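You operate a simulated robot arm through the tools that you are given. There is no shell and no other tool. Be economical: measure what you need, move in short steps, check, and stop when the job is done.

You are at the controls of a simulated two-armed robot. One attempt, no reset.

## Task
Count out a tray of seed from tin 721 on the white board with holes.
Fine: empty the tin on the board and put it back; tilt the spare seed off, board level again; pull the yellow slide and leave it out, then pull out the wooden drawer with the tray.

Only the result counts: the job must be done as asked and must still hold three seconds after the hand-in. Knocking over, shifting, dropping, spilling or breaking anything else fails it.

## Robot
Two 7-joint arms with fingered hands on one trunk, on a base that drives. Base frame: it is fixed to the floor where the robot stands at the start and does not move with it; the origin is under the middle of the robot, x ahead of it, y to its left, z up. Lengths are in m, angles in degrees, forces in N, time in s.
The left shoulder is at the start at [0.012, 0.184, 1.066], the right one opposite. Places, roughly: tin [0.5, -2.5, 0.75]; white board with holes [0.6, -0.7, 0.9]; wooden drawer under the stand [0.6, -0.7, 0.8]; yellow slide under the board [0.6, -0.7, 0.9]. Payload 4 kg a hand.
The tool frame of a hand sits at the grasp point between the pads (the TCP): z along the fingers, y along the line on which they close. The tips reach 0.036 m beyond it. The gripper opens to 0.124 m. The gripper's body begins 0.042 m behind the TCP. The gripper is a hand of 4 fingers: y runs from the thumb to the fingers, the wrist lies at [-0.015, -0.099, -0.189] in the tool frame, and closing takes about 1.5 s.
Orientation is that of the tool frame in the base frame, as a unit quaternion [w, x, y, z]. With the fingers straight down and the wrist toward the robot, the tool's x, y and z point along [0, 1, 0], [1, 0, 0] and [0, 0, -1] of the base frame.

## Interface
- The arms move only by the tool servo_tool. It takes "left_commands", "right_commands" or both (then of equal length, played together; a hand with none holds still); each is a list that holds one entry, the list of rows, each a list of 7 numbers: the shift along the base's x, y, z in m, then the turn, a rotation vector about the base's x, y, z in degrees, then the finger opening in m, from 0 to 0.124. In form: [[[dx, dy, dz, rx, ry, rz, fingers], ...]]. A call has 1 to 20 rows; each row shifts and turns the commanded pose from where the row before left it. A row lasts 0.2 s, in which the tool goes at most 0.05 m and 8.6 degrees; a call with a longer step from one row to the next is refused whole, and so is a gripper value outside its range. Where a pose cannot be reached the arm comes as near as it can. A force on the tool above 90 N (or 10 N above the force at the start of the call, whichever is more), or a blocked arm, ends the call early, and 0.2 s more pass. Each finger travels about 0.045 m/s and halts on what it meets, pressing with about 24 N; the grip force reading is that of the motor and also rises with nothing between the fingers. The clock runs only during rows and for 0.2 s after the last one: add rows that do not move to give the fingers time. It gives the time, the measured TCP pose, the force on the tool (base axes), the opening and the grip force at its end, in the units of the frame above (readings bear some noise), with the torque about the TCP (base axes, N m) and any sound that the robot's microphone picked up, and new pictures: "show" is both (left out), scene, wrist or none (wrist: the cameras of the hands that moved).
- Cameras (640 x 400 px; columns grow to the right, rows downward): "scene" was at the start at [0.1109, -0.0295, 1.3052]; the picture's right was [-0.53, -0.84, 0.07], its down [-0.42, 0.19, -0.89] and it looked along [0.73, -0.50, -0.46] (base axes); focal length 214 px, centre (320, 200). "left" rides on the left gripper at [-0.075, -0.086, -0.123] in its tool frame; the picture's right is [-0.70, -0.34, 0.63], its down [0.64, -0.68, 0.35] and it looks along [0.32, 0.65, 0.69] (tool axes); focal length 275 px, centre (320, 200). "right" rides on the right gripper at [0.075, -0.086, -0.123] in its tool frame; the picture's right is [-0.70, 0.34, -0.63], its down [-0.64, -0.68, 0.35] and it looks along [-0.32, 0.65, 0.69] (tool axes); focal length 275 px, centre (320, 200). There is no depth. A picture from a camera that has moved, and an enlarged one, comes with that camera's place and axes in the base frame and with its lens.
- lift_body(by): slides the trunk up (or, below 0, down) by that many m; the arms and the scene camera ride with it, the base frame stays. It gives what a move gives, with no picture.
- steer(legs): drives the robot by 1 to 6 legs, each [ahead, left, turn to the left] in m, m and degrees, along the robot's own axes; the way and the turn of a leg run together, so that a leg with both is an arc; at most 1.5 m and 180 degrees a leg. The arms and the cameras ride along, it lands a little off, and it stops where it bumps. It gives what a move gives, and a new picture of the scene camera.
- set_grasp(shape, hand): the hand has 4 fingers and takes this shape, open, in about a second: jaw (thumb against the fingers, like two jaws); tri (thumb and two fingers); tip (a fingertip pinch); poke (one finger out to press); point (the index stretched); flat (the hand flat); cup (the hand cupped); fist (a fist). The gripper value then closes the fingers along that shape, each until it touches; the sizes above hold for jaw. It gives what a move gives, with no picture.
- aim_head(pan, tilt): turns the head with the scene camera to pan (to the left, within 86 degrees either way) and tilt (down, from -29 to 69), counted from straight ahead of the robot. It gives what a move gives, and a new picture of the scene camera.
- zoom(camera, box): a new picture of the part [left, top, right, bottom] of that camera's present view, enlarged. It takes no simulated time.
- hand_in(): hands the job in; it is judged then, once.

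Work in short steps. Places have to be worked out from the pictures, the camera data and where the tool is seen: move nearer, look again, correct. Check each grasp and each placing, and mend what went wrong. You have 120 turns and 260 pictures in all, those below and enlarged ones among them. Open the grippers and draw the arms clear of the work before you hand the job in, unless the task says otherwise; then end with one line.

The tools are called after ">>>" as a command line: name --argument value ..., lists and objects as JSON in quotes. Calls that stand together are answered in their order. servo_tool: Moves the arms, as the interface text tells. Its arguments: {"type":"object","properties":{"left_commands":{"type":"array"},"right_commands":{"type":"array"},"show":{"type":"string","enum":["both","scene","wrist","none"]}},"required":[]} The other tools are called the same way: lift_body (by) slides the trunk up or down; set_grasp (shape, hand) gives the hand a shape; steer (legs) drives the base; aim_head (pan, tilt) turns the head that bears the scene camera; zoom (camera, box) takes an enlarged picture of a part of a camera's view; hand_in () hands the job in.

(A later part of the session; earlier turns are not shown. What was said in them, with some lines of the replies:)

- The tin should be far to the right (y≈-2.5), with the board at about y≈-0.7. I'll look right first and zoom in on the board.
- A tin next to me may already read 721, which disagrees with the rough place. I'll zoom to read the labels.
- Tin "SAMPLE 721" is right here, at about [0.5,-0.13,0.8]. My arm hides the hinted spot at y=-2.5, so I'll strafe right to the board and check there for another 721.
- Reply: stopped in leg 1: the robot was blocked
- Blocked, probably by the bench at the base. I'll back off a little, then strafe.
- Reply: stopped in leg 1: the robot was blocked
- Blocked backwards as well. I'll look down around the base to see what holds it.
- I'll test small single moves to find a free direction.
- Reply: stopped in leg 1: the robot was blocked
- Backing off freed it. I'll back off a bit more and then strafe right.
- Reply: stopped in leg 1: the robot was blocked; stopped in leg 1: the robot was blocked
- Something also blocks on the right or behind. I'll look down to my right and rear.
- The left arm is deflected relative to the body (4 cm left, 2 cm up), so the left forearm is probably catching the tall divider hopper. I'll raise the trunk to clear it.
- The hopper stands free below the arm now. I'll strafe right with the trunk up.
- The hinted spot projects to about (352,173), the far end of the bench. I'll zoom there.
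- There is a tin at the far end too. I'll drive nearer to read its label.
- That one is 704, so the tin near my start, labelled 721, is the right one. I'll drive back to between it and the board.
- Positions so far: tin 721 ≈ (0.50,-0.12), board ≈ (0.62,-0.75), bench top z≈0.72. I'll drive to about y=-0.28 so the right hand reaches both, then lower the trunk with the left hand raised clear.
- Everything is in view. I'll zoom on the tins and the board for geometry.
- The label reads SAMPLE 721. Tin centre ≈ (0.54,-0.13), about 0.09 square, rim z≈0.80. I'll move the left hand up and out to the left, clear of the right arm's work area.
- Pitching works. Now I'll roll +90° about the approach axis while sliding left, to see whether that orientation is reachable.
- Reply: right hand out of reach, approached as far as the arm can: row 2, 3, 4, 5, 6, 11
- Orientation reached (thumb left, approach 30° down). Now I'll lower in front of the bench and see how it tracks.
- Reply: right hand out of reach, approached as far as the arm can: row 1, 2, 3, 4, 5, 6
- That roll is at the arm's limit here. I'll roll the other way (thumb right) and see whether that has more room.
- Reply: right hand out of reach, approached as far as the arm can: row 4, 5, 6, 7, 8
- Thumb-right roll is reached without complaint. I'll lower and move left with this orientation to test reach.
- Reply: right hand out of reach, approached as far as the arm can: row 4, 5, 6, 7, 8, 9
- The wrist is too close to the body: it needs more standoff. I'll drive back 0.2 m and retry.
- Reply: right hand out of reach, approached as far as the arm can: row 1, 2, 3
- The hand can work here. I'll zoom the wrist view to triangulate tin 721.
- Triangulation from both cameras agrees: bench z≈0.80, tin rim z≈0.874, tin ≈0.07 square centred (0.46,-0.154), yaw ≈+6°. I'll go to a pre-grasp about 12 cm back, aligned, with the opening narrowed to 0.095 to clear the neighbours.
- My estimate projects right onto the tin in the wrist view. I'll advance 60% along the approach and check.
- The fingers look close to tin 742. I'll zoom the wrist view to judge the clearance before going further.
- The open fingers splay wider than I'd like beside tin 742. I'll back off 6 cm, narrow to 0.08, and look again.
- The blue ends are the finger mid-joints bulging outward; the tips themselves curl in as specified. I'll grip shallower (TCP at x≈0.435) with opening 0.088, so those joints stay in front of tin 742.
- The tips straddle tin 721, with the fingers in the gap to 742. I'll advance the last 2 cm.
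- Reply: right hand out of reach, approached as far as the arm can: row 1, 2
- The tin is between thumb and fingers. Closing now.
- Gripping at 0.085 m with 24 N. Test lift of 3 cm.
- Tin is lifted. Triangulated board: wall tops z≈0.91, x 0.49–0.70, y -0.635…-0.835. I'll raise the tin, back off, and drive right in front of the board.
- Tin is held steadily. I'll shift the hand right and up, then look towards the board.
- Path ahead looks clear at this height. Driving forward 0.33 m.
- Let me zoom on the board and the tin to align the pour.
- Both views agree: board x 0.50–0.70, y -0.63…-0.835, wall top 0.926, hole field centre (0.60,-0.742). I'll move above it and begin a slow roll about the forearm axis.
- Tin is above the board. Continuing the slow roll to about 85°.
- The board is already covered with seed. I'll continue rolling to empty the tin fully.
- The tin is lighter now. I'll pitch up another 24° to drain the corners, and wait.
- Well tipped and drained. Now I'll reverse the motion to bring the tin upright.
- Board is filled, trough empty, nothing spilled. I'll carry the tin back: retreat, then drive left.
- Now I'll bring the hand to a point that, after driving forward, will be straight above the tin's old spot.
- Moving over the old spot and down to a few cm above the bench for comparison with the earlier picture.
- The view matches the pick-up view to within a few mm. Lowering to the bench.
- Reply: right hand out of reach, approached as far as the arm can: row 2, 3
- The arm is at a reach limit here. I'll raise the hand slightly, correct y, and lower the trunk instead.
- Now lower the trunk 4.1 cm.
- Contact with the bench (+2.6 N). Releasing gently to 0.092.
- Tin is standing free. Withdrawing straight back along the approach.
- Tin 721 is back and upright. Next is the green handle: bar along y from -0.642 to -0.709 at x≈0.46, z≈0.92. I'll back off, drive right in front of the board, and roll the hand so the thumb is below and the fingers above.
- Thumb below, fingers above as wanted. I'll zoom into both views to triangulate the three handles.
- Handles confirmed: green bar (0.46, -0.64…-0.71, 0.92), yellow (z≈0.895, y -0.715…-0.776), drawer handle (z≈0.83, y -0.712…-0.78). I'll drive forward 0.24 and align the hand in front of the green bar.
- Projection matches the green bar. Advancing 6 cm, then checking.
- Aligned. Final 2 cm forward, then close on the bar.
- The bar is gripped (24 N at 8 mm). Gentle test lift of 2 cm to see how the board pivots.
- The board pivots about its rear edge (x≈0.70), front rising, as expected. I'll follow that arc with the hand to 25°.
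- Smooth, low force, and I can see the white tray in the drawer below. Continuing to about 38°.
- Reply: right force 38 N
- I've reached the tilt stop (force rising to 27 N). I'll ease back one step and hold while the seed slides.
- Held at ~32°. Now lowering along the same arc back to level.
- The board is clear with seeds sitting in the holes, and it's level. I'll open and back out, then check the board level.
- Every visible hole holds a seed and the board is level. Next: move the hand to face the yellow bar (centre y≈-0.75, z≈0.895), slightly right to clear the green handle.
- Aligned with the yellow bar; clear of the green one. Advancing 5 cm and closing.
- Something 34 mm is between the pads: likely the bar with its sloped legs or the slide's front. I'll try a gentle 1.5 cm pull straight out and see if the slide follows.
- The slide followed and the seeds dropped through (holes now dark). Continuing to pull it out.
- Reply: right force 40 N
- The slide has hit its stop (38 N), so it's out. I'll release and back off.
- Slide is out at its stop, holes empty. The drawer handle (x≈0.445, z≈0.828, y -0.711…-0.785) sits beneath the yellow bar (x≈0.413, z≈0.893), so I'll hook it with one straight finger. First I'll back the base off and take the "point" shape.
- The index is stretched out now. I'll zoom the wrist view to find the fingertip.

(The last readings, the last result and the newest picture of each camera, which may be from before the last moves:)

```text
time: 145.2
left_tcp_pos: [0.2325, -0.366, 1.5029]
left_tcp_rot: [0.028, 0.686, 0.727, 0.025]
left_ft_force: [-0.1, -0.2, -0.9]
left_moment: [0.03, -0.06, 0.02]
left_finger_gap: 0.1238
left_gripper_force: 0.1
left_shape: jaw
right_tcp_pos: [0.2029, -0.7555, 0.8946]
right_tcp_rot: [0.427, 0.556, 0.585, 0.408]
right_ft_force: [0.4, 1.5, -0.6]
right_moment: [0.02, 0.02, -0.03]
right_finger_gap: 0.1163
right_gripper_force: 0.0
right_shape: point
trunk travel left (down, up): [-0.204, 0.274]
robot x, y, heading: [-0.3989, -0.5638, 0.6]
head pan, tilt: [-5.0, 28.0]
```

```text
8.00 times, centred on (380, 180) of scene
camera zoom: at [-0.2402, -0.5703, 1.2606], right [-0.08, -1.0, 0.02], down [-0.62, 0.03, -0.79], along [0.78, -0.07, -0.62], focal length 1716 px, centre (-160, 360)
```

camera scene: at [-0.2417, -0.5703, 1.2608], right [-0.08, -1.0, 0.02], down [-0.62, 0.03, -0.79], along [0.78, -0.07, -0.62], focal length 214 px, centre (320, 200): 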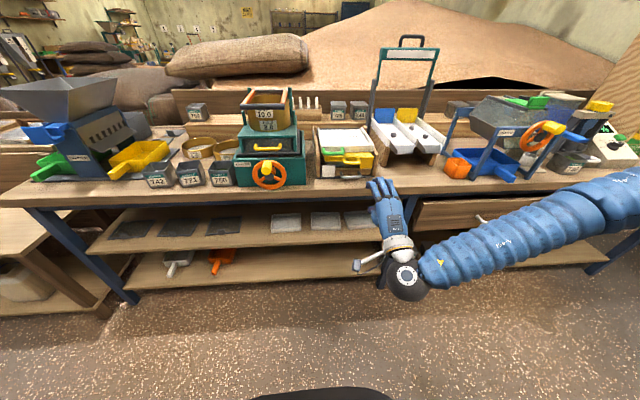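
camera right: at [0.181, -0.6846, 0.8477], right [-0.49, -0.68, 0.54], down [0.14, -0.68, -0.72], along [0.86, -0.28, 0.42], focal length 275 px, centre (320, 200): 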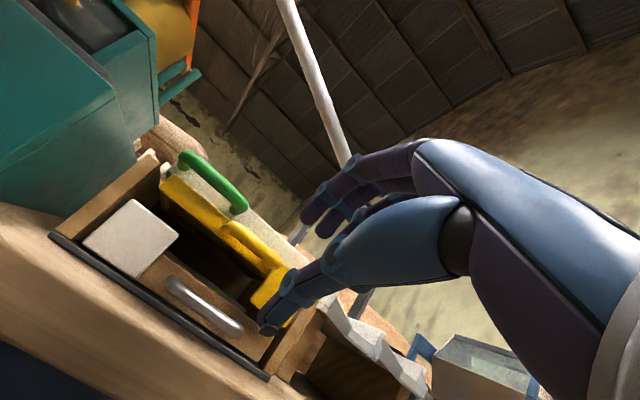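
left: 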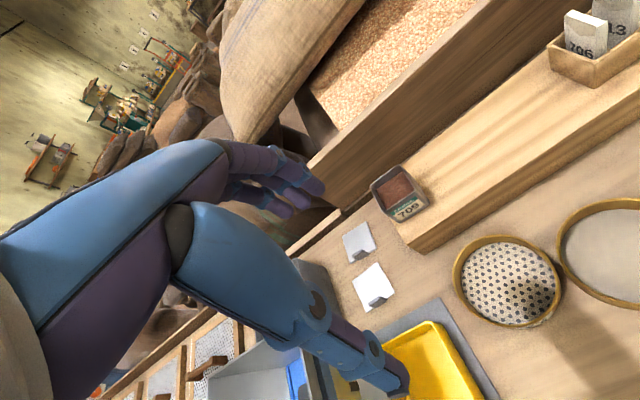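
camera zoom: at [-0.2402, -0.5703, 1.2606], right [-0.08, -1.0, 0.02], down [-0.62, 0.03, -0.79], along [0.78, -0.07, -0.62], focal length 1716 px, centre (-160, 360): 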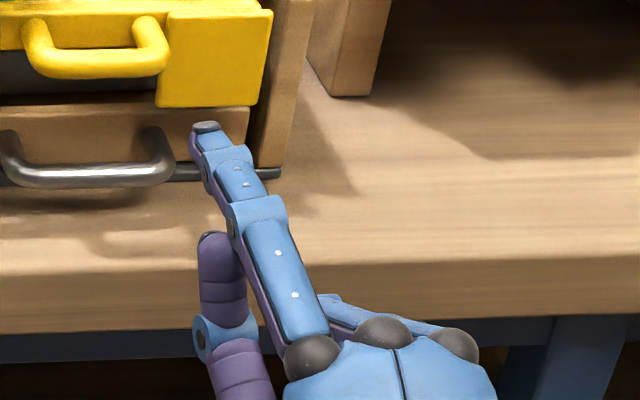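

Estimated fingertip is ~8 cm above and 3.4 cm ahead of the TCP in the tool frame, currently pointing horizontally. I'll pitch the hand down 29° so the finger can dip behind the drawer bar below the yellow bar, then re-measure.

>>> servo_tool --right_commands '[[[0, 0, 0, 0, 7.25, 0, 0.116], [0, 0, 0, 0, 7.25, 0, 0.116], [0, 0, 0, 0, 7.25, 0, 0.116], [0, 0, 0, 0, 7.25, 0, 0.116], [0, 0, 0, 0, 0, 0, 0.116]]]' --show "wrist"

>>> zoom --camera "right" --box '[200, 100, 460, 340]'

>>> zoom --camera "scene" --box '[330, 145, 410, 215]'

```text
time: 146.4
left_tcp_pos: [0.2337, -0.3677, 1.5043]
left_tcp_rot: [0.027, 0.686, 0.726, 0.025]
left_ft_force: [0.2, 0.4, 0.7]
left_moment: [0.02, 0.0, -0.03]
left_finger_gap: 0.124
left_gripper_force: 0.0
left_shape: jaw
right_tcp_pos: [0.2223, -0.7551, 0.8854]
right_tcp_rot: [0.265, 0.64, 0.674, 0.256]
right_ft_force: [0.1, 0.6, -0.7]
right_moment: [0.01, -0.01, 0.02]
right_finger_gap: 0.1161
right_gripper_force: 0.1
right_shape: point
right hand out of reach, approached as far as the arm can: row 1, 2, 3
trunk travel left (down, up): [-0.204, 0.274]
robot x, y, heading: [-0.401, -0.5632, 0.4]
head pan, tilt: [-5.0, 28.0]
camera right: at [0.0727, -0.6846, 0.9157], right [-0.16, -0.68, 0.71], down [-0.23, -0.68, -0.7], along [0.96, -0.28, -0.05], focal length 275 px, centre (320, 200)
```

right: 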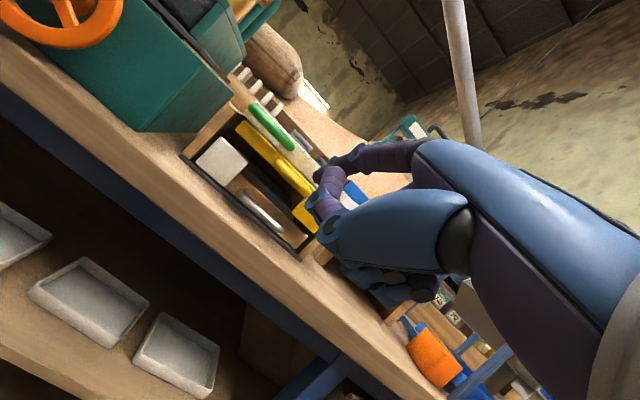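

```text
1.67 times, centred on (330, 220) of right
camera zoom: at [0.0727, -0.6846, 0.9157], right [-0.16, -0.68, 0.71], down [-0.23, -0.68, -0.7], along [0.96, -0.28, -0.05], focal length 459 px, centre (303, 167)
```

zoom: 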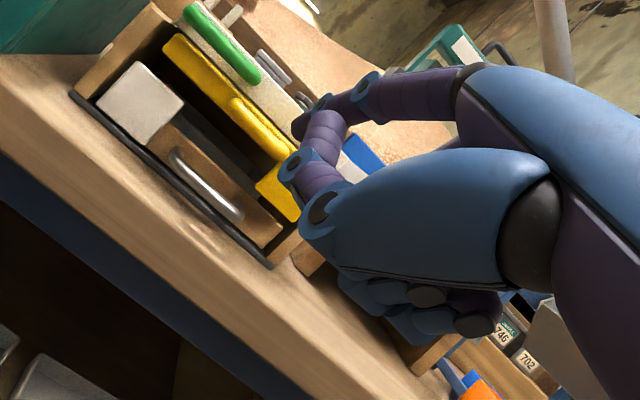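

```text
5.71 times, centred on (370, 180) of scene
camera zoom: at [-0.2397, -0.5705, 1.2604], right [-0.08, -1.0, 0.02], down [-0.62, 0.03, -0.78], along [0.78, -0.07, -0.62], focal length 1226 px, centre (34, 314)
```

zoom: 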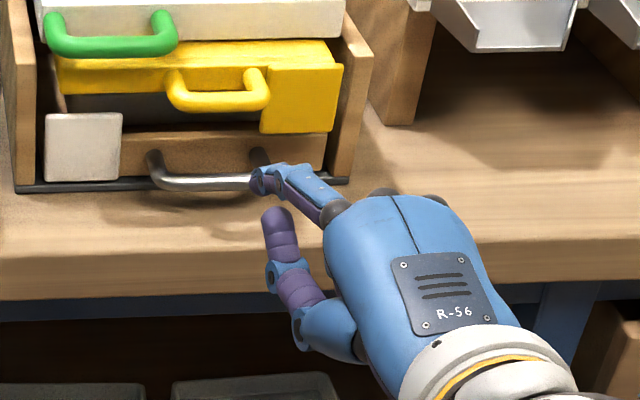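

Fingertip measured at (0.293,-0.735,0.918), pointing ~25° down. I'll add 6° pitch, set height and y, and drive forward about 9 cm to a pre-insert point in front of and between the two bars.

>>> servo_tool --right_commands '[[[0, -0.005, -0.012, 0, 3, 0, 0.116], [0, -0.006, -0.012, 0, 3, 0, 0.116], [0, 0, -0.009, 0, 0, 0, 0.116], [0, 0, 0, 0, 0, 0, 0.116]]]' --show "none"

>>> steer --legs '[[0.085, 0, 0]]'

>>> zoom --camera "right" --box '[200, 100, 460, 340]'

>>> zoom --camera "scene" --box '[330, 145, 410, 215]'

```text
time: 147.4
left_tcp_pos: [0.2323, -0.3656, 1.5045]
left_tcp_rot: [0.027, 0.686, 0.726, 0.025]
left_ft_force: [-1.1, -0.5, 0.0]
left_moment: [-0.01, -0.03, 0.0]
left_finger_gap: 0.1238
left_gripper_force: 0.0
left_shape: jaw
right_tcp_pos: [0.2224, -0.7635, 0.8536]
right_tcp_rot: [0.23, 0.652, 0.687, 0.223]
right_ft_force: [-0.5, 0.4, 0.7]
right_moment: [-0.04, -0.02, 0.01]
right_finger_gap: 0.1161
right_gripper_force: 0.0
right_shape: point
trunk travel left (down, up): [-0.204, 0.274]
robot x, y, heading: [-0.4014, -0.5659, 0.8]
head pan, tilt: [-5.0, 28.0]
```

```text
time: 148.4
left_tcp_pos: [0.3188, -0.3645, 1.5018]
left_tcp_rot: [0.026, 0.685, 0.728, 0.025]
left_ft_force: [0.4, -0.9, -0.3]
left_moment: [0.0, 0.02, 0.01]
left_finger_gap: 0.1239
left_gripper_force: 0.1
left_shape: jaw
right_tcp_pos: [0.3086, -0.7628, 0.8528]
right_tcp_rot: [0.23, 0.652, 0.687, 0.223]
right_ft_force: [0.1, 0.4, -0.1]
right_moment: [-0.02, -0.05, 0.0]
right_finger_gap: 0.1161
right_gripper_force: 0.1
right_shape: point
trunk travel left (down, up): [-0.204, 0.274]
robot x, y, heading: [-0.3171, -0.561, 0.7]
head pan, tilt: [-5.0, 28.0]
camera scene: at [-0.1543, -0.569, 1.2602], right [-0.07, -1.0, 0.02], down [-0.62, 0.03, -0.78], along [0.78, -0.07, -0.62], focal length 214 px, centre (320, 200)
```

scene: 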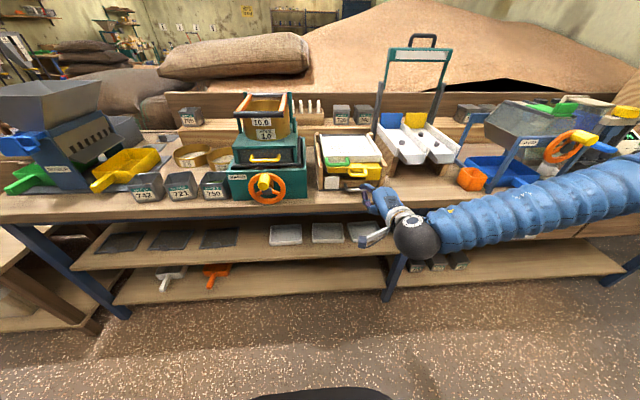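

```text
1.67 times, centred on (330, 220) of right
camera zoom: at [0.1622, -0.6936, 0.8973], right [-0.09, -0.68, 0.73], down [-0.3, -0.68, -0.67], along [0.95, -0.28, -0.15], focal length 459 px, centre (303, 167)
```

zoom: 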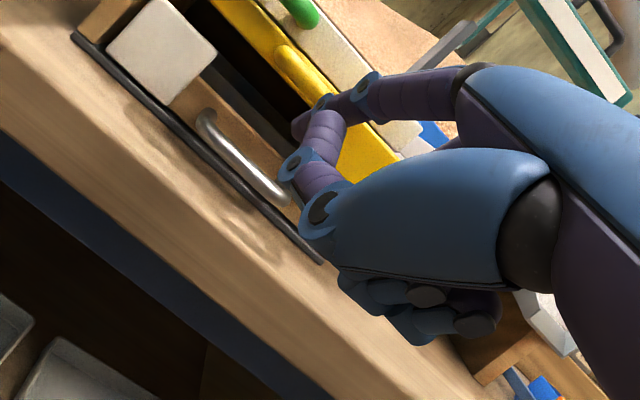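

```text
5.71 times, centred on (370, 180) of scene
camera zoom: at [-0.1543, -0.569, 1.2602], right [-0.07, -1.0, 0.02], down [-0.62, 0.03, -0.78], along [0.78, -0.07, -0.62], focal length 1226 px, centre (34, 314)
```

zoom: 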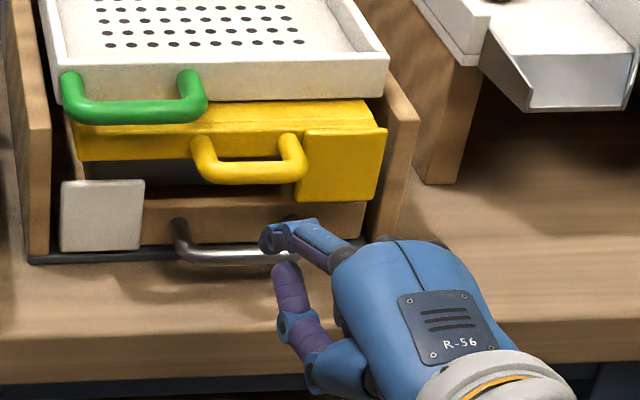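

Fingertip is at (0.394,-0.746,0.873), just as planned. I'll slide it down along its own direction, over the drawer bar and under the yellow bar, in two stages.

>>> servo_tool --right_commands '[[[0.0154, 0, -0.009, 0, 0, 0, 0.116], [0.0154, 0, -0.009, 0, 0, 0, 0.116], [0.0154, 0, -0.009, 0, 0, 0, 0.116], [0, 0, 0, 0, 0, 0, 0.116]]]' --show "none"

>>> zoom --camera "right" --box '[200, 100, 460, 340]'

>>> zoom --camera "scene" --box '[330, 145, 410, 215]'

```text
time: 149.4
left_tcp_pos: [0.316, -0.3651, 1.503]
left_tcp_rot: [0.027, 0.686, 0.727, 0.024]
left_ft_force: [-0.3, 0.0, -0.1]
left_moment: [0.01, 0.01, -0.03]
left_finger_gap: 0.1241
left_gripper_force: 0.0
left_shape: jaw
right_tcp_pos: [0.3535, -0.7647, 0.8256]
right_tcp_rot: [0.23, 0.651, 0.688, 0.223]
right_ft_force: [0.8, -0.1, 1.1]
right_moment: [0.02, 0.0, -0.02]
right_finger_gap: 0.1162
right_gripper_force: 0.1
right_shape: point
trunk travel left (down, up): [-0.204, 0.274]
robot x, y, heading: [-0.3148, -0.5615, 0.7]
head pan, tilt: [-5.0, 28.0]
```

```text
1.67 times, centred on (330, 220) of right
camera zoom: at [0.2069, -0.695, 0.8704], right [-0.09, -0.68, 0.73], down [-0.3, -0.68, -0.67], along [0.95, -0.28, -0.15], focal length 459 px, centre (303, 167)
```

zoom: 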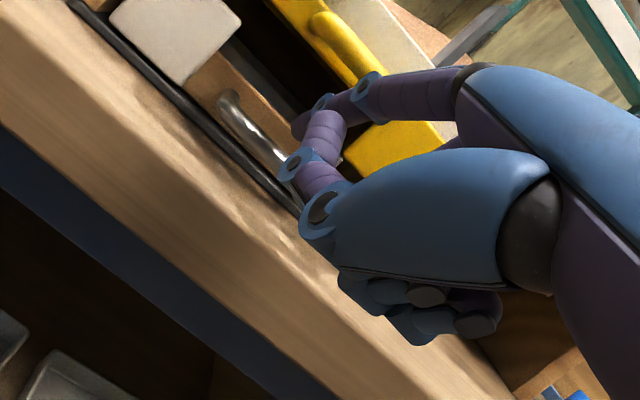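

```text
5.71 times, centred on (370, 180) of scene
camera zoom: at [-0.1564, -0.5691, 1.2606], right [-0.07, -1.0, 0.02], down [-0.62, 0.03, -0.79], along [0.78, -0.07, -0.62], focal length 1226 px, centre (34, 314)
```

zoom: 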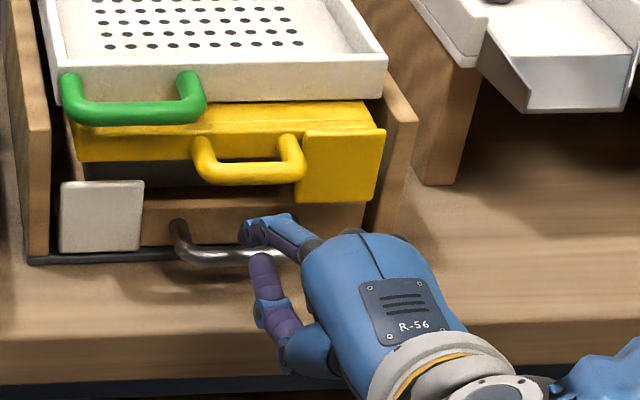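

Tip is just over the bar. Continuing the last stage: 3 cm along, slightly steeper at the end.

>>> servo_tool --right_commands '[[[0.0154, 0, -0.008, 0, 0, 0, 0.116], [0.0134, 0, -0.009, 0, 0, 0, 0.116], [0, 0, 0, 0, 0, 0, 0.116]]]' --show "none"

>>> zoom --camera "right" --box '[200, 100, 460, 340]'

>>> zoom --camera "scene" --box '[330, 145, 410, 215]'

```text
time: 150.2
left_tcp_pos: [0.3172, -0.3652, 1.5037]
left_tcp_rot: [0.027, 0.685, 0.728, 0.025]
left_ft_force: [-0.1, -0.8, -0.4]
left_moment: [-0.02, 0.02, 0.01]
left_finger_gap: 0.1236
left_gripper_force: 0.1
left_shape: jaw
right_tcp_pos: [0.3827, -0.7642, 0.8089]
right_tcp_rot: [0.231, 0.651, 0.688, 0.223]
right_ft_force: [0.6, 0.3, 0.4]
right_moment: [0.02, 0.05, 0.01]
right_finger_gap: 0.1164
right_gripper_force: 0.0
right_shape: point
trunk travel left (down, up): [-0.204, 0.274]
robot x, y, heading: [-0.312, -0.5589, 0.8]
head pan, tilt: [-5.0, 28.0]
```

```text
1.67 times, centred on (330, 220) of right
camera zoom: at [0.2355, -0.6942, 0.854], right [-0.09, -0.68, 0.73], down [-0.3, -0.68, -0.67], along [0.95, -0.28, -0.15], focal length 459 px, centre (303, 167)
```

zoom: 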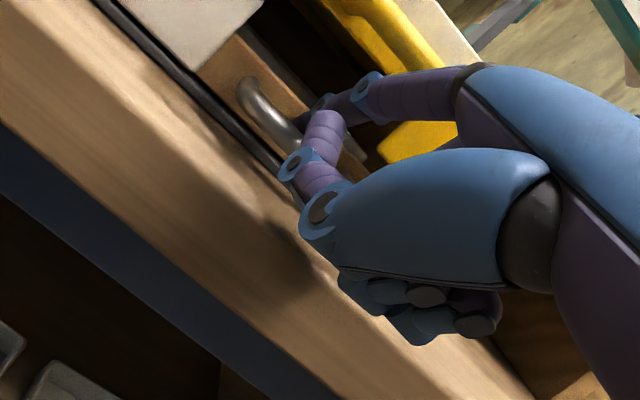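

```text
5.71 times, centred on (370, 180) of scene
camera zoom: at [-0.1564, -0.569, 1.2606], right [-0.07, -1.0, 0.02], down [-0.62, 0.03, -0.79], along [0.78, -0.07, -0.62], focal length 1226 px, centre (34, 314)
```

zoom: 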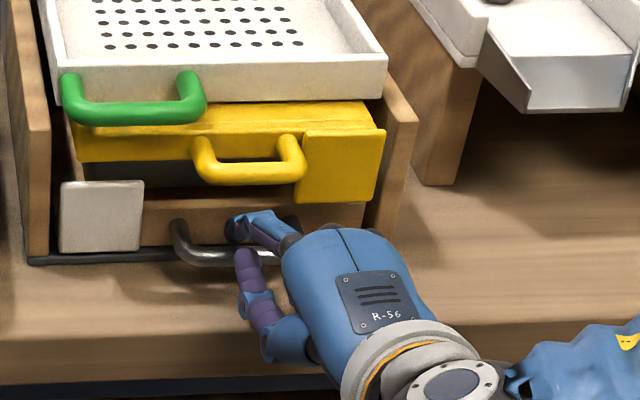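

Index is past the bar, thumb in front of it. I'll flex the index so it hooks down behind the bar.

>>> servo_tool --right_commands '[[[0, 0, 0, 0, 0, 0, 0.1], [0, 0, 0, 0, 0, 0, 0.08], [0, 0, 0, 0, 0, 0, 0.06], [0, 0, 0, 0, 0, 0, 0.05], [0, 0, 0, 0, 0, 0, 0.05]]]' --show "none"

>>> zoom --camera "right" --box '[200, 100, 460, 340]'

>>> zoom --camera "scene" --box '[330, 145, 410, 215]'

```text
time: 151.4
left_tcp_pos: [0.3172, -0.3643, 1.5028]
left_tcp_rot: [0.026, 0.686, 0.727, 0.023]
left_ft_force: [0.1, 0.0, -0.2]
left_moment: [-0.01, -0.02, -0.01]
left_finger_gap: 0.1238
left_gripper_force: 0.0
left_shape: jaw
right_tcp_pos: [0.3823, -0.7635, 0.8092]
right_tcp_rot: [0.231, 0.651, 0.688, 0.223]
right_ft_force: [-0.1, -0.4, 0.2]
right_moment: [0.04, 0.0, -0.01]
right_finger_gap: 0.1163
right_gripper_force: 0.1
right_shape: point
trunk travel left (down, up): [-0.204, 0.274]
robot x, y, heading: [-0.3144, -0.5635, 0.5]
head pan, tilt: [-5.0, 28.0]
```

```text
1.67 times, centred on (330, 220) of right
camera zoom: at [0.2354, -0.6941, 0.8539], right [-0.09, -0.68, 0.73], down [-0.3, -0.68, -0.67], along [0.95, -0.28, -0.15], focal length 459 px, centre (303, 167)
```

zoom: 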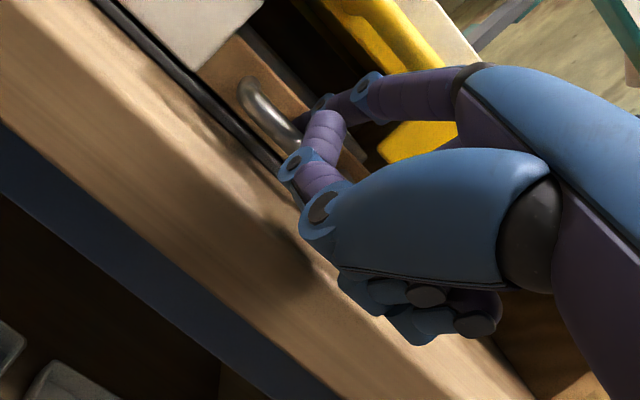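

```text
5.71 times, centred on (370, 180) of scene
camera zoom: at [-0.1563, -0.569, 1.2606], right [-0.07, -1.0, 0.02], down [-0.62, 0.03, -0.79], along [0.78, -0.07, -0.62], focal length 1226 px, centre (34, 314)
```

zoom: 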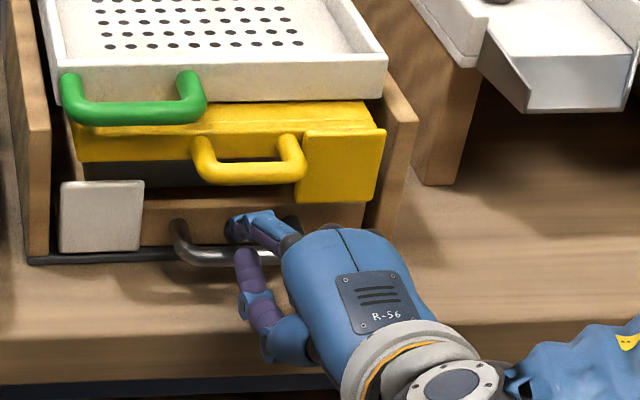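

No flexing in this shape, so I'll use it as a rigid hook: press down 3 mm, then pull straight back 2 cm and watch.

>>> servo_tool --right_commands '[[[0, 0, -0.003, 0, 0, 0, 0.116], [-0.006, 0, 0, 0, 0, 0, 0.116], [-0.006, 0, 0, 0, 0, 0, 0.116], [-0.006, 0, 0, 0, 0, 0, 0.116], [-0.006, 0, 0, 0, 0, 0, 0.116], [0, 0, 0, 0, 0, 0, 0.116]]]' --show "none"

>>> zoom --camera "right" --box '[200, 100, 460, 340]'

>>> zoom --camera "scene" --box '[330, 145, 410, 215]'

```text
time: 152.8
left_tcp_pos: [0.3163, -0.3657, 1.5029]
left_tcp_rot: [0.027, 0.685, 0.727, 0.024]
left_ft_force: [0.0, 0.4, 0.2]
left_moment: [-0.01, -0.02, 0.0]
left_finger_gap: 0.1242
left_gripper_force: 0.1
left_shape: jaw
right_tcp_pos: [0.3585, -0.7625, 0.8067]
right_tcp_rot: [0.231, 0.652, 0.687, 0.223]
right_ft_force: [0.5, 0.0, 2.2]
right_moment: [-0.03, -0.11, -0.03]
right_finger_gap: 0.0
right_gripper_force: 0.0
right_shape: point
trunk travel left (down, up): [-0.204, 0.274]
robot x, y, heading: [-0.3131, -0.5629, 0.7]
head pan, tilt: [-5.0, 28.0]
```

```text
1.67 times, centred on (330, 220) of right
camera zoom: at [0.2116, -0.6939, 0.8518], right [-0.09, -0.68, 0.73], down [-0.3, -0.68, -0.67], along [0.95, -0.28, -0.15], focal length 459 px, centre (303, 167)
```

zoom: 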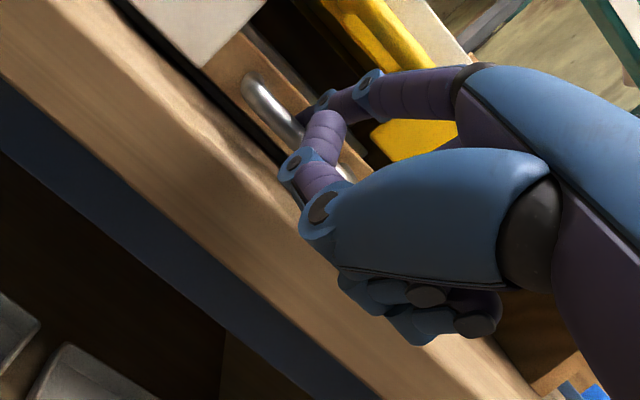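

```text
5.71 times, centred on (370, 180) of scene
camera zoom: at [-0.1563, -0.569, 1.2606], right [-0.07, -1.0, 0.02], down [-0.62, 0.03, -0.79], along [0.78, -0.07, -0.62], focal length 1226 px, centre (34, 314)
```

zoom: 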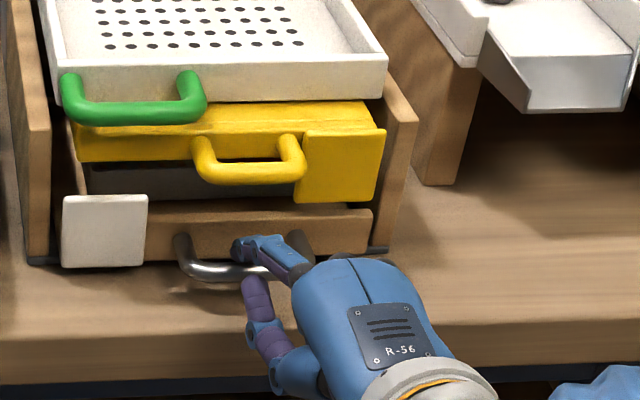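

The hook works: the drawer follows with low force. I'll pull further, first 3 cm by arm, then by backing the base.

>>> servo_tool --right_commands '[[[-0.007, 0, 0, 0, 0, 0, 0.116], [-0.007, 0, 0, 0, 0, 0, 0.116], [-0.007, 0, 0, 0, 0, 0, 0.116], [-0.007, 0, 0, 0, 0, 0, 0.116], [0, 0, 0, 0, 0, 0, 0.116]]]' --show "none"

>>> zoom --camera "scene" --box '[320, 135, 420, 225]'

```text
time: 154.0
left_tcp_pos: [0.3176, -0.3636, 1.5023]
left_tcp_rot: [0.027, 0.685, 0.727, 0.024]
left_ft_force: [0.4, 0.2, -0.6]
left_moment: [-0.02, 0.01, -0.04]
left_finger_gap: 0.124
left_gripper_force: 0.1
left_shape: jaw
right_tcp_pos: [0.33, -0.7634, 0.8063]
right_tcp_rot: [0.229, 0.651, 0.688, 0.223]
right_ft_force: [0.8, -0.3, 2.1]
right_moment: [0.06, -0.14, -0.01]
right_finger_gap: 0.0
right_gripper_force: 0.0
right_shape: point
trunk travel left (down, up): [-0.204, 0.274]
robot x, y, heading: [-0.3129, -0.5637, 0.7]
head pan, tilt: [-5.0, 28.0]
```

```text
4.44 times, centred on (370, 180) of scene
camera zoom: at [-0.1563, -0.569, 1.2606], right [-0.07, -1.0, 0.02], down [-0.62, 0.03, -0.79], along [0.78, -0.07, -0.62], focal length 953 px, centre (98, 289)
```

zoom: 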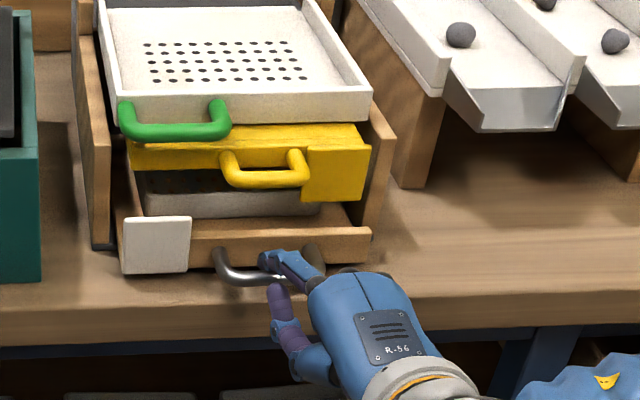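

The drawer is ~5 cm out with the tray in it. Backing the base another 6 cm.

>>> steer --legs '[[-0.06, 0, 0]]'

>>> zoom --camera "scene" --box '[310, 115, 420, 215]'

```text
time: 155.0
left_tcp_pos: [0.2523, -0.3635, 1.5041]
left_tcp_rot: [0.029, 0.685, 0.727, 0.025]
left_ft_force: [-0.1, 0.4, 0.4]
left_moment: [0.01, -0.06, 0.03]
left_finger_gap: 0.1237
left_gripper_force: 0.1
left_shape: jaw
right_tcp_pos: [0.2682, -0.7632, 0.8078]
right_tcp_rot: [0.231, 0.651, 0.688, 0.224]
right_ft_force: [0.7, 0.1, 0.0]
right_moment: [-0.01, 0.03, 0.01]
right_finger_gap: 0.0
right_gripper_force: 0.0
right_shape: point
trunk travel left (down, up): [-0.204, 0.274]
robot x, y, heading: [-0.3758, -0.5623, 0.6]
head pan, tilt: [-5.0, 28.0]
camera scene: at [-0.22, -0.5697, 1.261], right [-0.07, -1.0, 0.02], down [-0.62, 0.03, -0.79], along [0.78, -0.07, -0.62], focal length 214 px, centre (320, 200)
```

scene: 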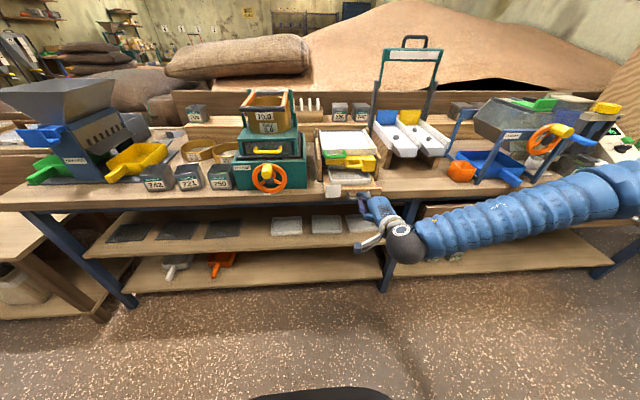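

```text
4.00 times, centred on (365, 165) of scene
camera zoom: at [-0.22, -0.5697, 1.261], right [-0.07, -1.0, 0.02], down [-0.62, 0.03, -0.79], along [0.78, -0.07, -0.62], focal length 858 px, centre (140, 340)
```

zoom: 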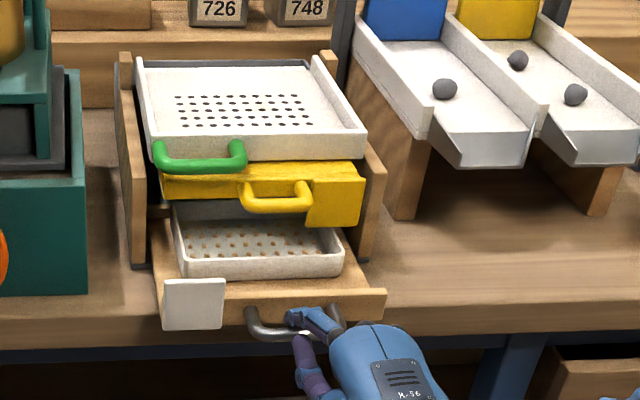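

The tray with the seeds laid out in a grid is coming out. Pulling another 4 cm to expose it fully, watching for the stop.

>>> steer --legs '[[-0.04, 0, 0]]'

>>> zoom --camera "scene" --box '[310, 115, 420, 215]'

```text
time: 155.9
left_tcp_pos: [0.212, -0.3656, 1.5051]
left_tcp_rot: [0.029, 0.685, 0.727, 0.025]
left_ft_force: [-0.6, 0.7, 0.6]
left_moment: [0.02, -0.07, 0.01]
left_finger_gap: 0.1239
left_gripper_force: 0.0
left_shape: jaw
right_tcp_pos: [0.2291, -0.7646, 0.8077]
right_tcp_rot: [0.23, 0.652, 0.687, 0.223]
right_ft_force: [0.1, 0.2, 0.1]
right_moment: [0.04, 0.0, -0.01]
right_finger_gap: 0.0001
right_gripper_force: 0.0
right_shape: point
trunk travel left (down, up): [-0.204, 0.274]
robot x, y, heading: [-0.4132, -0.5621, 0.8]
head pan, tilt: [-5.0, 28.0]
camera scene: at [-0.2589, -0.5702, 1.2608], right [-0.07, -1.0, 0.02], down [-0.62, 0.03, -0.79], along [0.78, -0.07, -0.62], focal length 214 px, centre (320, 200)
```

scene: 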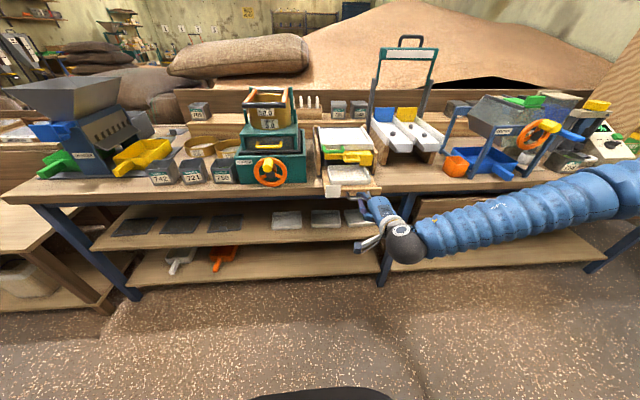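

```text
4.00 times, centred on (365, 165) of scene
camera zoom: at [-0.2589, -0.5702, 1.2608], right [-0.07, -1.0, 0.02], down [-0.62, 0.03, -0.79], along [0.78, -0.07, -0.62], focal length 858 px, centre (140, 340)
```

zoom: 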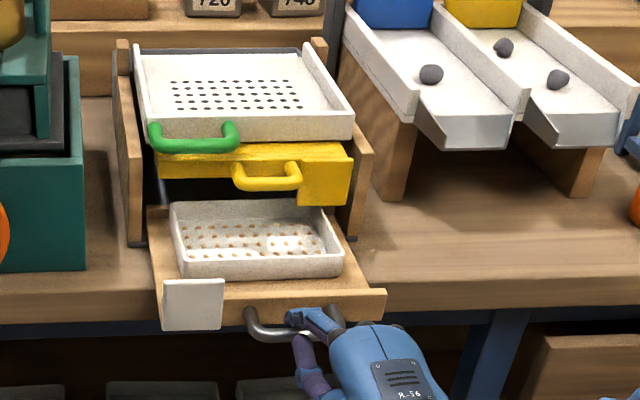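

The drawer is ~15 cm out and the tray is almost fully exposed. A careful 2 cm more with the arm, which senses a stop.

>>> servo_tool --right_commands '[[[-0.005, 0, 0, 0, 0, 0, 0.116], [-0.005, 0, 0, 0, 0, 0, 0.116], [-0.005, 0, 0, 0, 0, 0, 0.116], [-0.005, 0, 0, 0, 0, 0, 0.116], [0, 0, 0, 0, 0, 0, 0.116]]]' --show "none"

>>> zoom --camera "scene" --box '[310, 115, 420, 215]'

```text
time: 157.1
left_tcp_pos: [0.2144, -0.3647, 1.5027]
left_tcp_rot: [0.028, 0.685, 0.727, 0.025]
left_ft_force: [-0.5, -0.1, 0.2]
left_moment: [0.01, 0.01, 0.03]
left_finger_gap: 0.1238
left_gripper_force: 0.0
left_shape: jaw
right_tcp_pos: [0.2093, -0.7645, 0.8065]
right_tcp_rot: [0.229, 0.651, 0.689, 0.223]
right_ft_force: [2.4, 0.8, 1.1]
right_moment: [0.04, -0.06, -0.01]
right_finger_gap: 0.0
right_gripper_force: 0.1
right_shape: point
trunk travel left (down, up): [-0.204, 0.274]
robot x, y, heading: [-0.4139, -0.561, 0.7]
head pan, tilt: [-5.0, 28.0]
```

```text
4.00 times, centred on (365, 165) of scene
camera zoom: at [-0.2563, -0.5701, 1.2605], right [-0.07, -1.0, 0.02], down [-0.62, 0.03, -0.78], along [0.78, -0.07, -0.62], focal length 858 px, centre (140, 340)
```

zoom: 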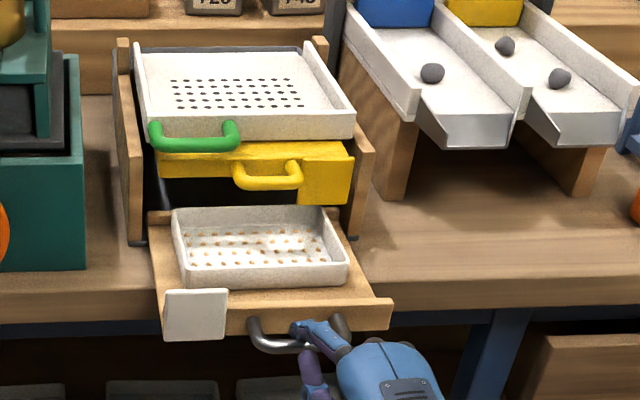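

The tray is fully exposed with the drawer still guided in the stand. I'll stop here, move slightly forward to unload the hook, and lift the finger straight out.

>>> servo_tool --right_commands '[[[0.004, 0, 0, 0, 0, 0, 0.116], [0, 0, 0.006, 0, 0, 0, 0.116], [0, 0, 0.008, 0, 0, 0, 0.116], [0, 0, 0.012, 0, 0, 0, 0.116], [0, 0, 0.015, 0, 0, 0, 0.116], [0, 0, 0.02, 0, 0, 0, 0.116], [0, 0, 0.03, 0, 0, 0, 0.116], [0, 0, 0, 0, 0, 0, 0.116]]]' --show "none"

>>> zoom --camera "scene" --box '[310, 115, 420, 215]'

```text
time: 158.9
left_tcp_pos: [0.2161, -0.3656, 1.5048]
left_tcp_rot: [0.027, 0.685, 0.728, 0.026]
left_ft_force: [0.3, 0.3, 1.0]
left_moment: [-0.01, 0.02, 0.01]
left_finger_gap: 0.1238
left_gripper_force: 0.1
left_shape: jaw
right_tcp_pos: [0.2141, -0.7647, 0.8962]
right_tcp_rot: [0.229, 0.651, 0.689, 0.223]
right_ft_force: [0.7, 0.2, 0.4]
right_moment: [-0.02, 0.01, 0.0]
right_finger_gap: 0.0
right_gripper_force: 0.0
right_shape: point
trunk travel left (down, up): [-0.204, 0.274]
robot x, y, heading: [-0.4208, -0.5632, 0.9]
head pan, tilt: [-5.0, 28.0]
```

```text
4.00 times, centred on (365, 165) of scene
camera zoom: at [-0.256, -0.5704, 1.2603], right [-0.07, -1.0, 0.02], down [-0.62, 0.03, -0.78], along [0.78, -0.07, -0.62], focal length 858 px, centre (140, 340)
```

zoom: 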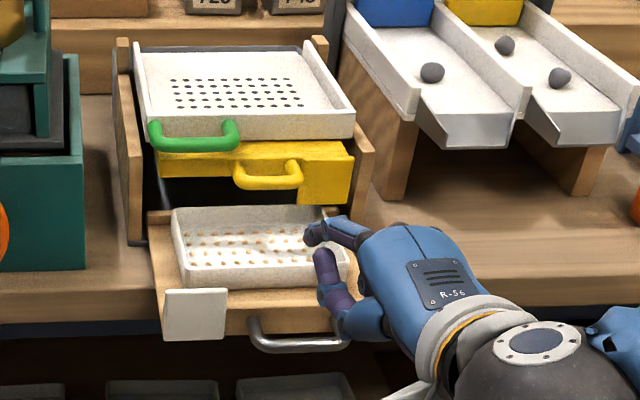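

Finger is free and the drawer stays put. Backing away, reopening the hand, and doing a final check.

>>> servo_tool --right_commands '[[[0, 0, 0.03, 0, 0, 0, 0.116], [0, 0, 0.03, 0, 0, 0, 0.116], [0, 0, 0, 0, 0, 0, 0.116]]]' --show "none"

>>> steer --legs '[[-0.25, 0, 0]]'

>>> set_grasp --shape "jaw" --hand "right"

>>> zoom --camera "scene" --box '[130, 90, 400, 230]'

>>> zoom --camera "scene" --box '[300, 110, 400, 190]'

```text
time: 159.7
left_tcp_pos: [0.2173, -0.3664, 1.503]
left_tcp_rot: [0.028, 0.685, 0.728, 0.024]
left_ft_force: [0.3, -0.8, 0.3]
left_moment: [-0.02, 0.01, 0.0]
left_finger_gap: 0.1238
left_gripper_force: 0.1
left_shape: jaw
right_tcp_pos: [0.2122, -0.7633, 0.9555]
right_tcp_rot: [0.228, 0.651, 0.688, 0.224]
right_ft_force: [-0.3, -0.5, -0.2]
right_moment: [-0.01, -0.02, -0.01]
right_finger_gap: 0.0
right_gripper_force: 0.0
right_shape: point
trunk travel left (down, up): [-0.204, 0.274]
robot x, y, heading: [-0.4183, -0.5647, 0.6]
head pan, tilt: [-5.0, 28.0]
```

```text
time: 161.5
left_tcp_pos: [-0.0381, -0.3707, 1.5051]
left_tcp_rot: [0.029, 0.686, 0.726, 0.026]
left_ft_force: [-0.4, -0.2, 0.7]
left_moment: [-0.02, -0.02, -0.01]
left_finger_gap: 0.124
left_gripper_force: 0.2
left_shape: jaw
right_tcp_pos: [-0.0411, -0.7695, 0.9565]
right_tcp_rot: [0.231, 0.653, 0.686, 0.222]
right_ft_force: [-0.4, -0.6, -0.4]
right_moment: [-0.01, 0.04, -0.02]
right_finger_gap: 0.0002
right_gripper_force: 0.0
right_shape: point
trunk travel left (down, up): [-0.204, 0.274]
robot x, y, heading: [-0.6672, -0.5659, 0.5]
head pan, tilt: [-5.0, 28.0]
camera scene: at [-0.509, -0.5738, 1.2607], right [-0.08, -1.0, 0.02], down [-0.62, 0.04, -0.79], along [0.78, -0.07, -0.62], focal length 214 px, centre (320, 200)
```

scene: 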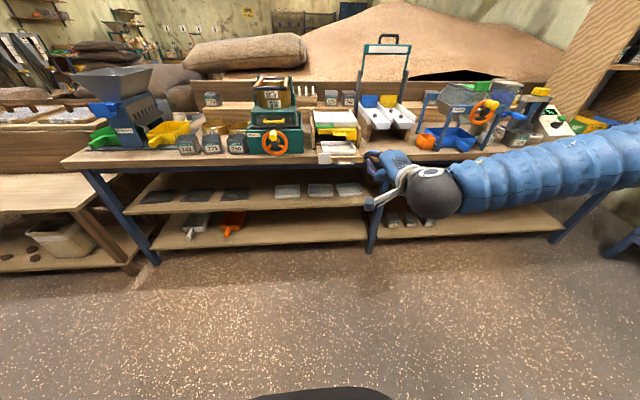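

```text
time: 162.4
left_tcp_pos: [-0.0351, -0.3703, 1.5046]
left_tcp_rot: [0.029, 0.687, 0.726, 0.025]
left_ft_force: [0.2, -0.8, 0.0]
left_moment: [0.0, 0.0, -0.02]
left_finger_gap: 0.1239
left_gripper_force: 0.1
left_shape: jaw
right_tcp_pos: [-0.0401, -0.7691, 0.957]
right_tcp_rot: [0.23, 0.653, 0.686, 0.222]
right_ft_force: [0.2, 0.6, -0.3]
right_moment: [0.0, 0.01, -0.03]
right_finger_gap: 0.1238
right_gripper_force: 0.1
right_shape: jaw
trunk travel left (down, up): [-0.204, 0.274]
robot x, y, heading: [-0.6665, -0.5681, 0.5]
head pan, tilt: [-5.0, 28.0]
```

```text
2.37 times, centred on (265, 160) of scene
camera zoom: at [-0.5078, -0.5738, 1.2606], right [-0.08, -1.0, 0.02], down [-0.62, 0.04, -0.79], along [0.78, -0.07, -0.62], focal length 508 px, centre (450, 295)
```

zoom: 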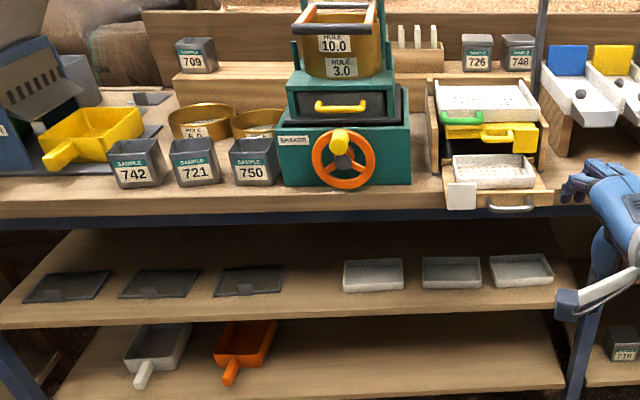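

```text
5.00 times, centred on (350, 150) of scene
camera zoom: at [-0.5078, -0.5738, 1.2606], right [-0.08, -1.0, 0.02], down [-0.62, 0.04, -0.79], along [0.78, -0.07, -0.62], focal length 1072 px, centre (170, 450)
```

zoom: 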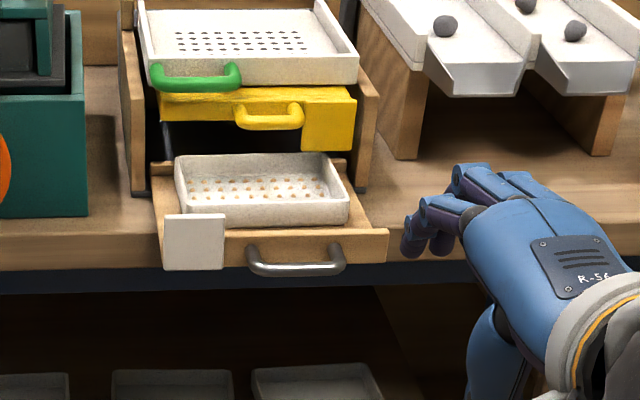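

Final state looks right: tin 721 is back between 742 and 750, the board is level and empty, the slide is out, and the drawer is out with the seeded tray. Both hands are open and clear, so I'm handing in.

>>> hand_in

```text
The job is handed in.
```

I counted out a tray of seed from tin 721 and handed the job in. The tin is empty and back within a few millimetres of its spot, the spare seed is off, and the board is level. The yellow slide is left out and the drawer is pulled out with the filled tray, with nothing spilled or knocked over that I could see.
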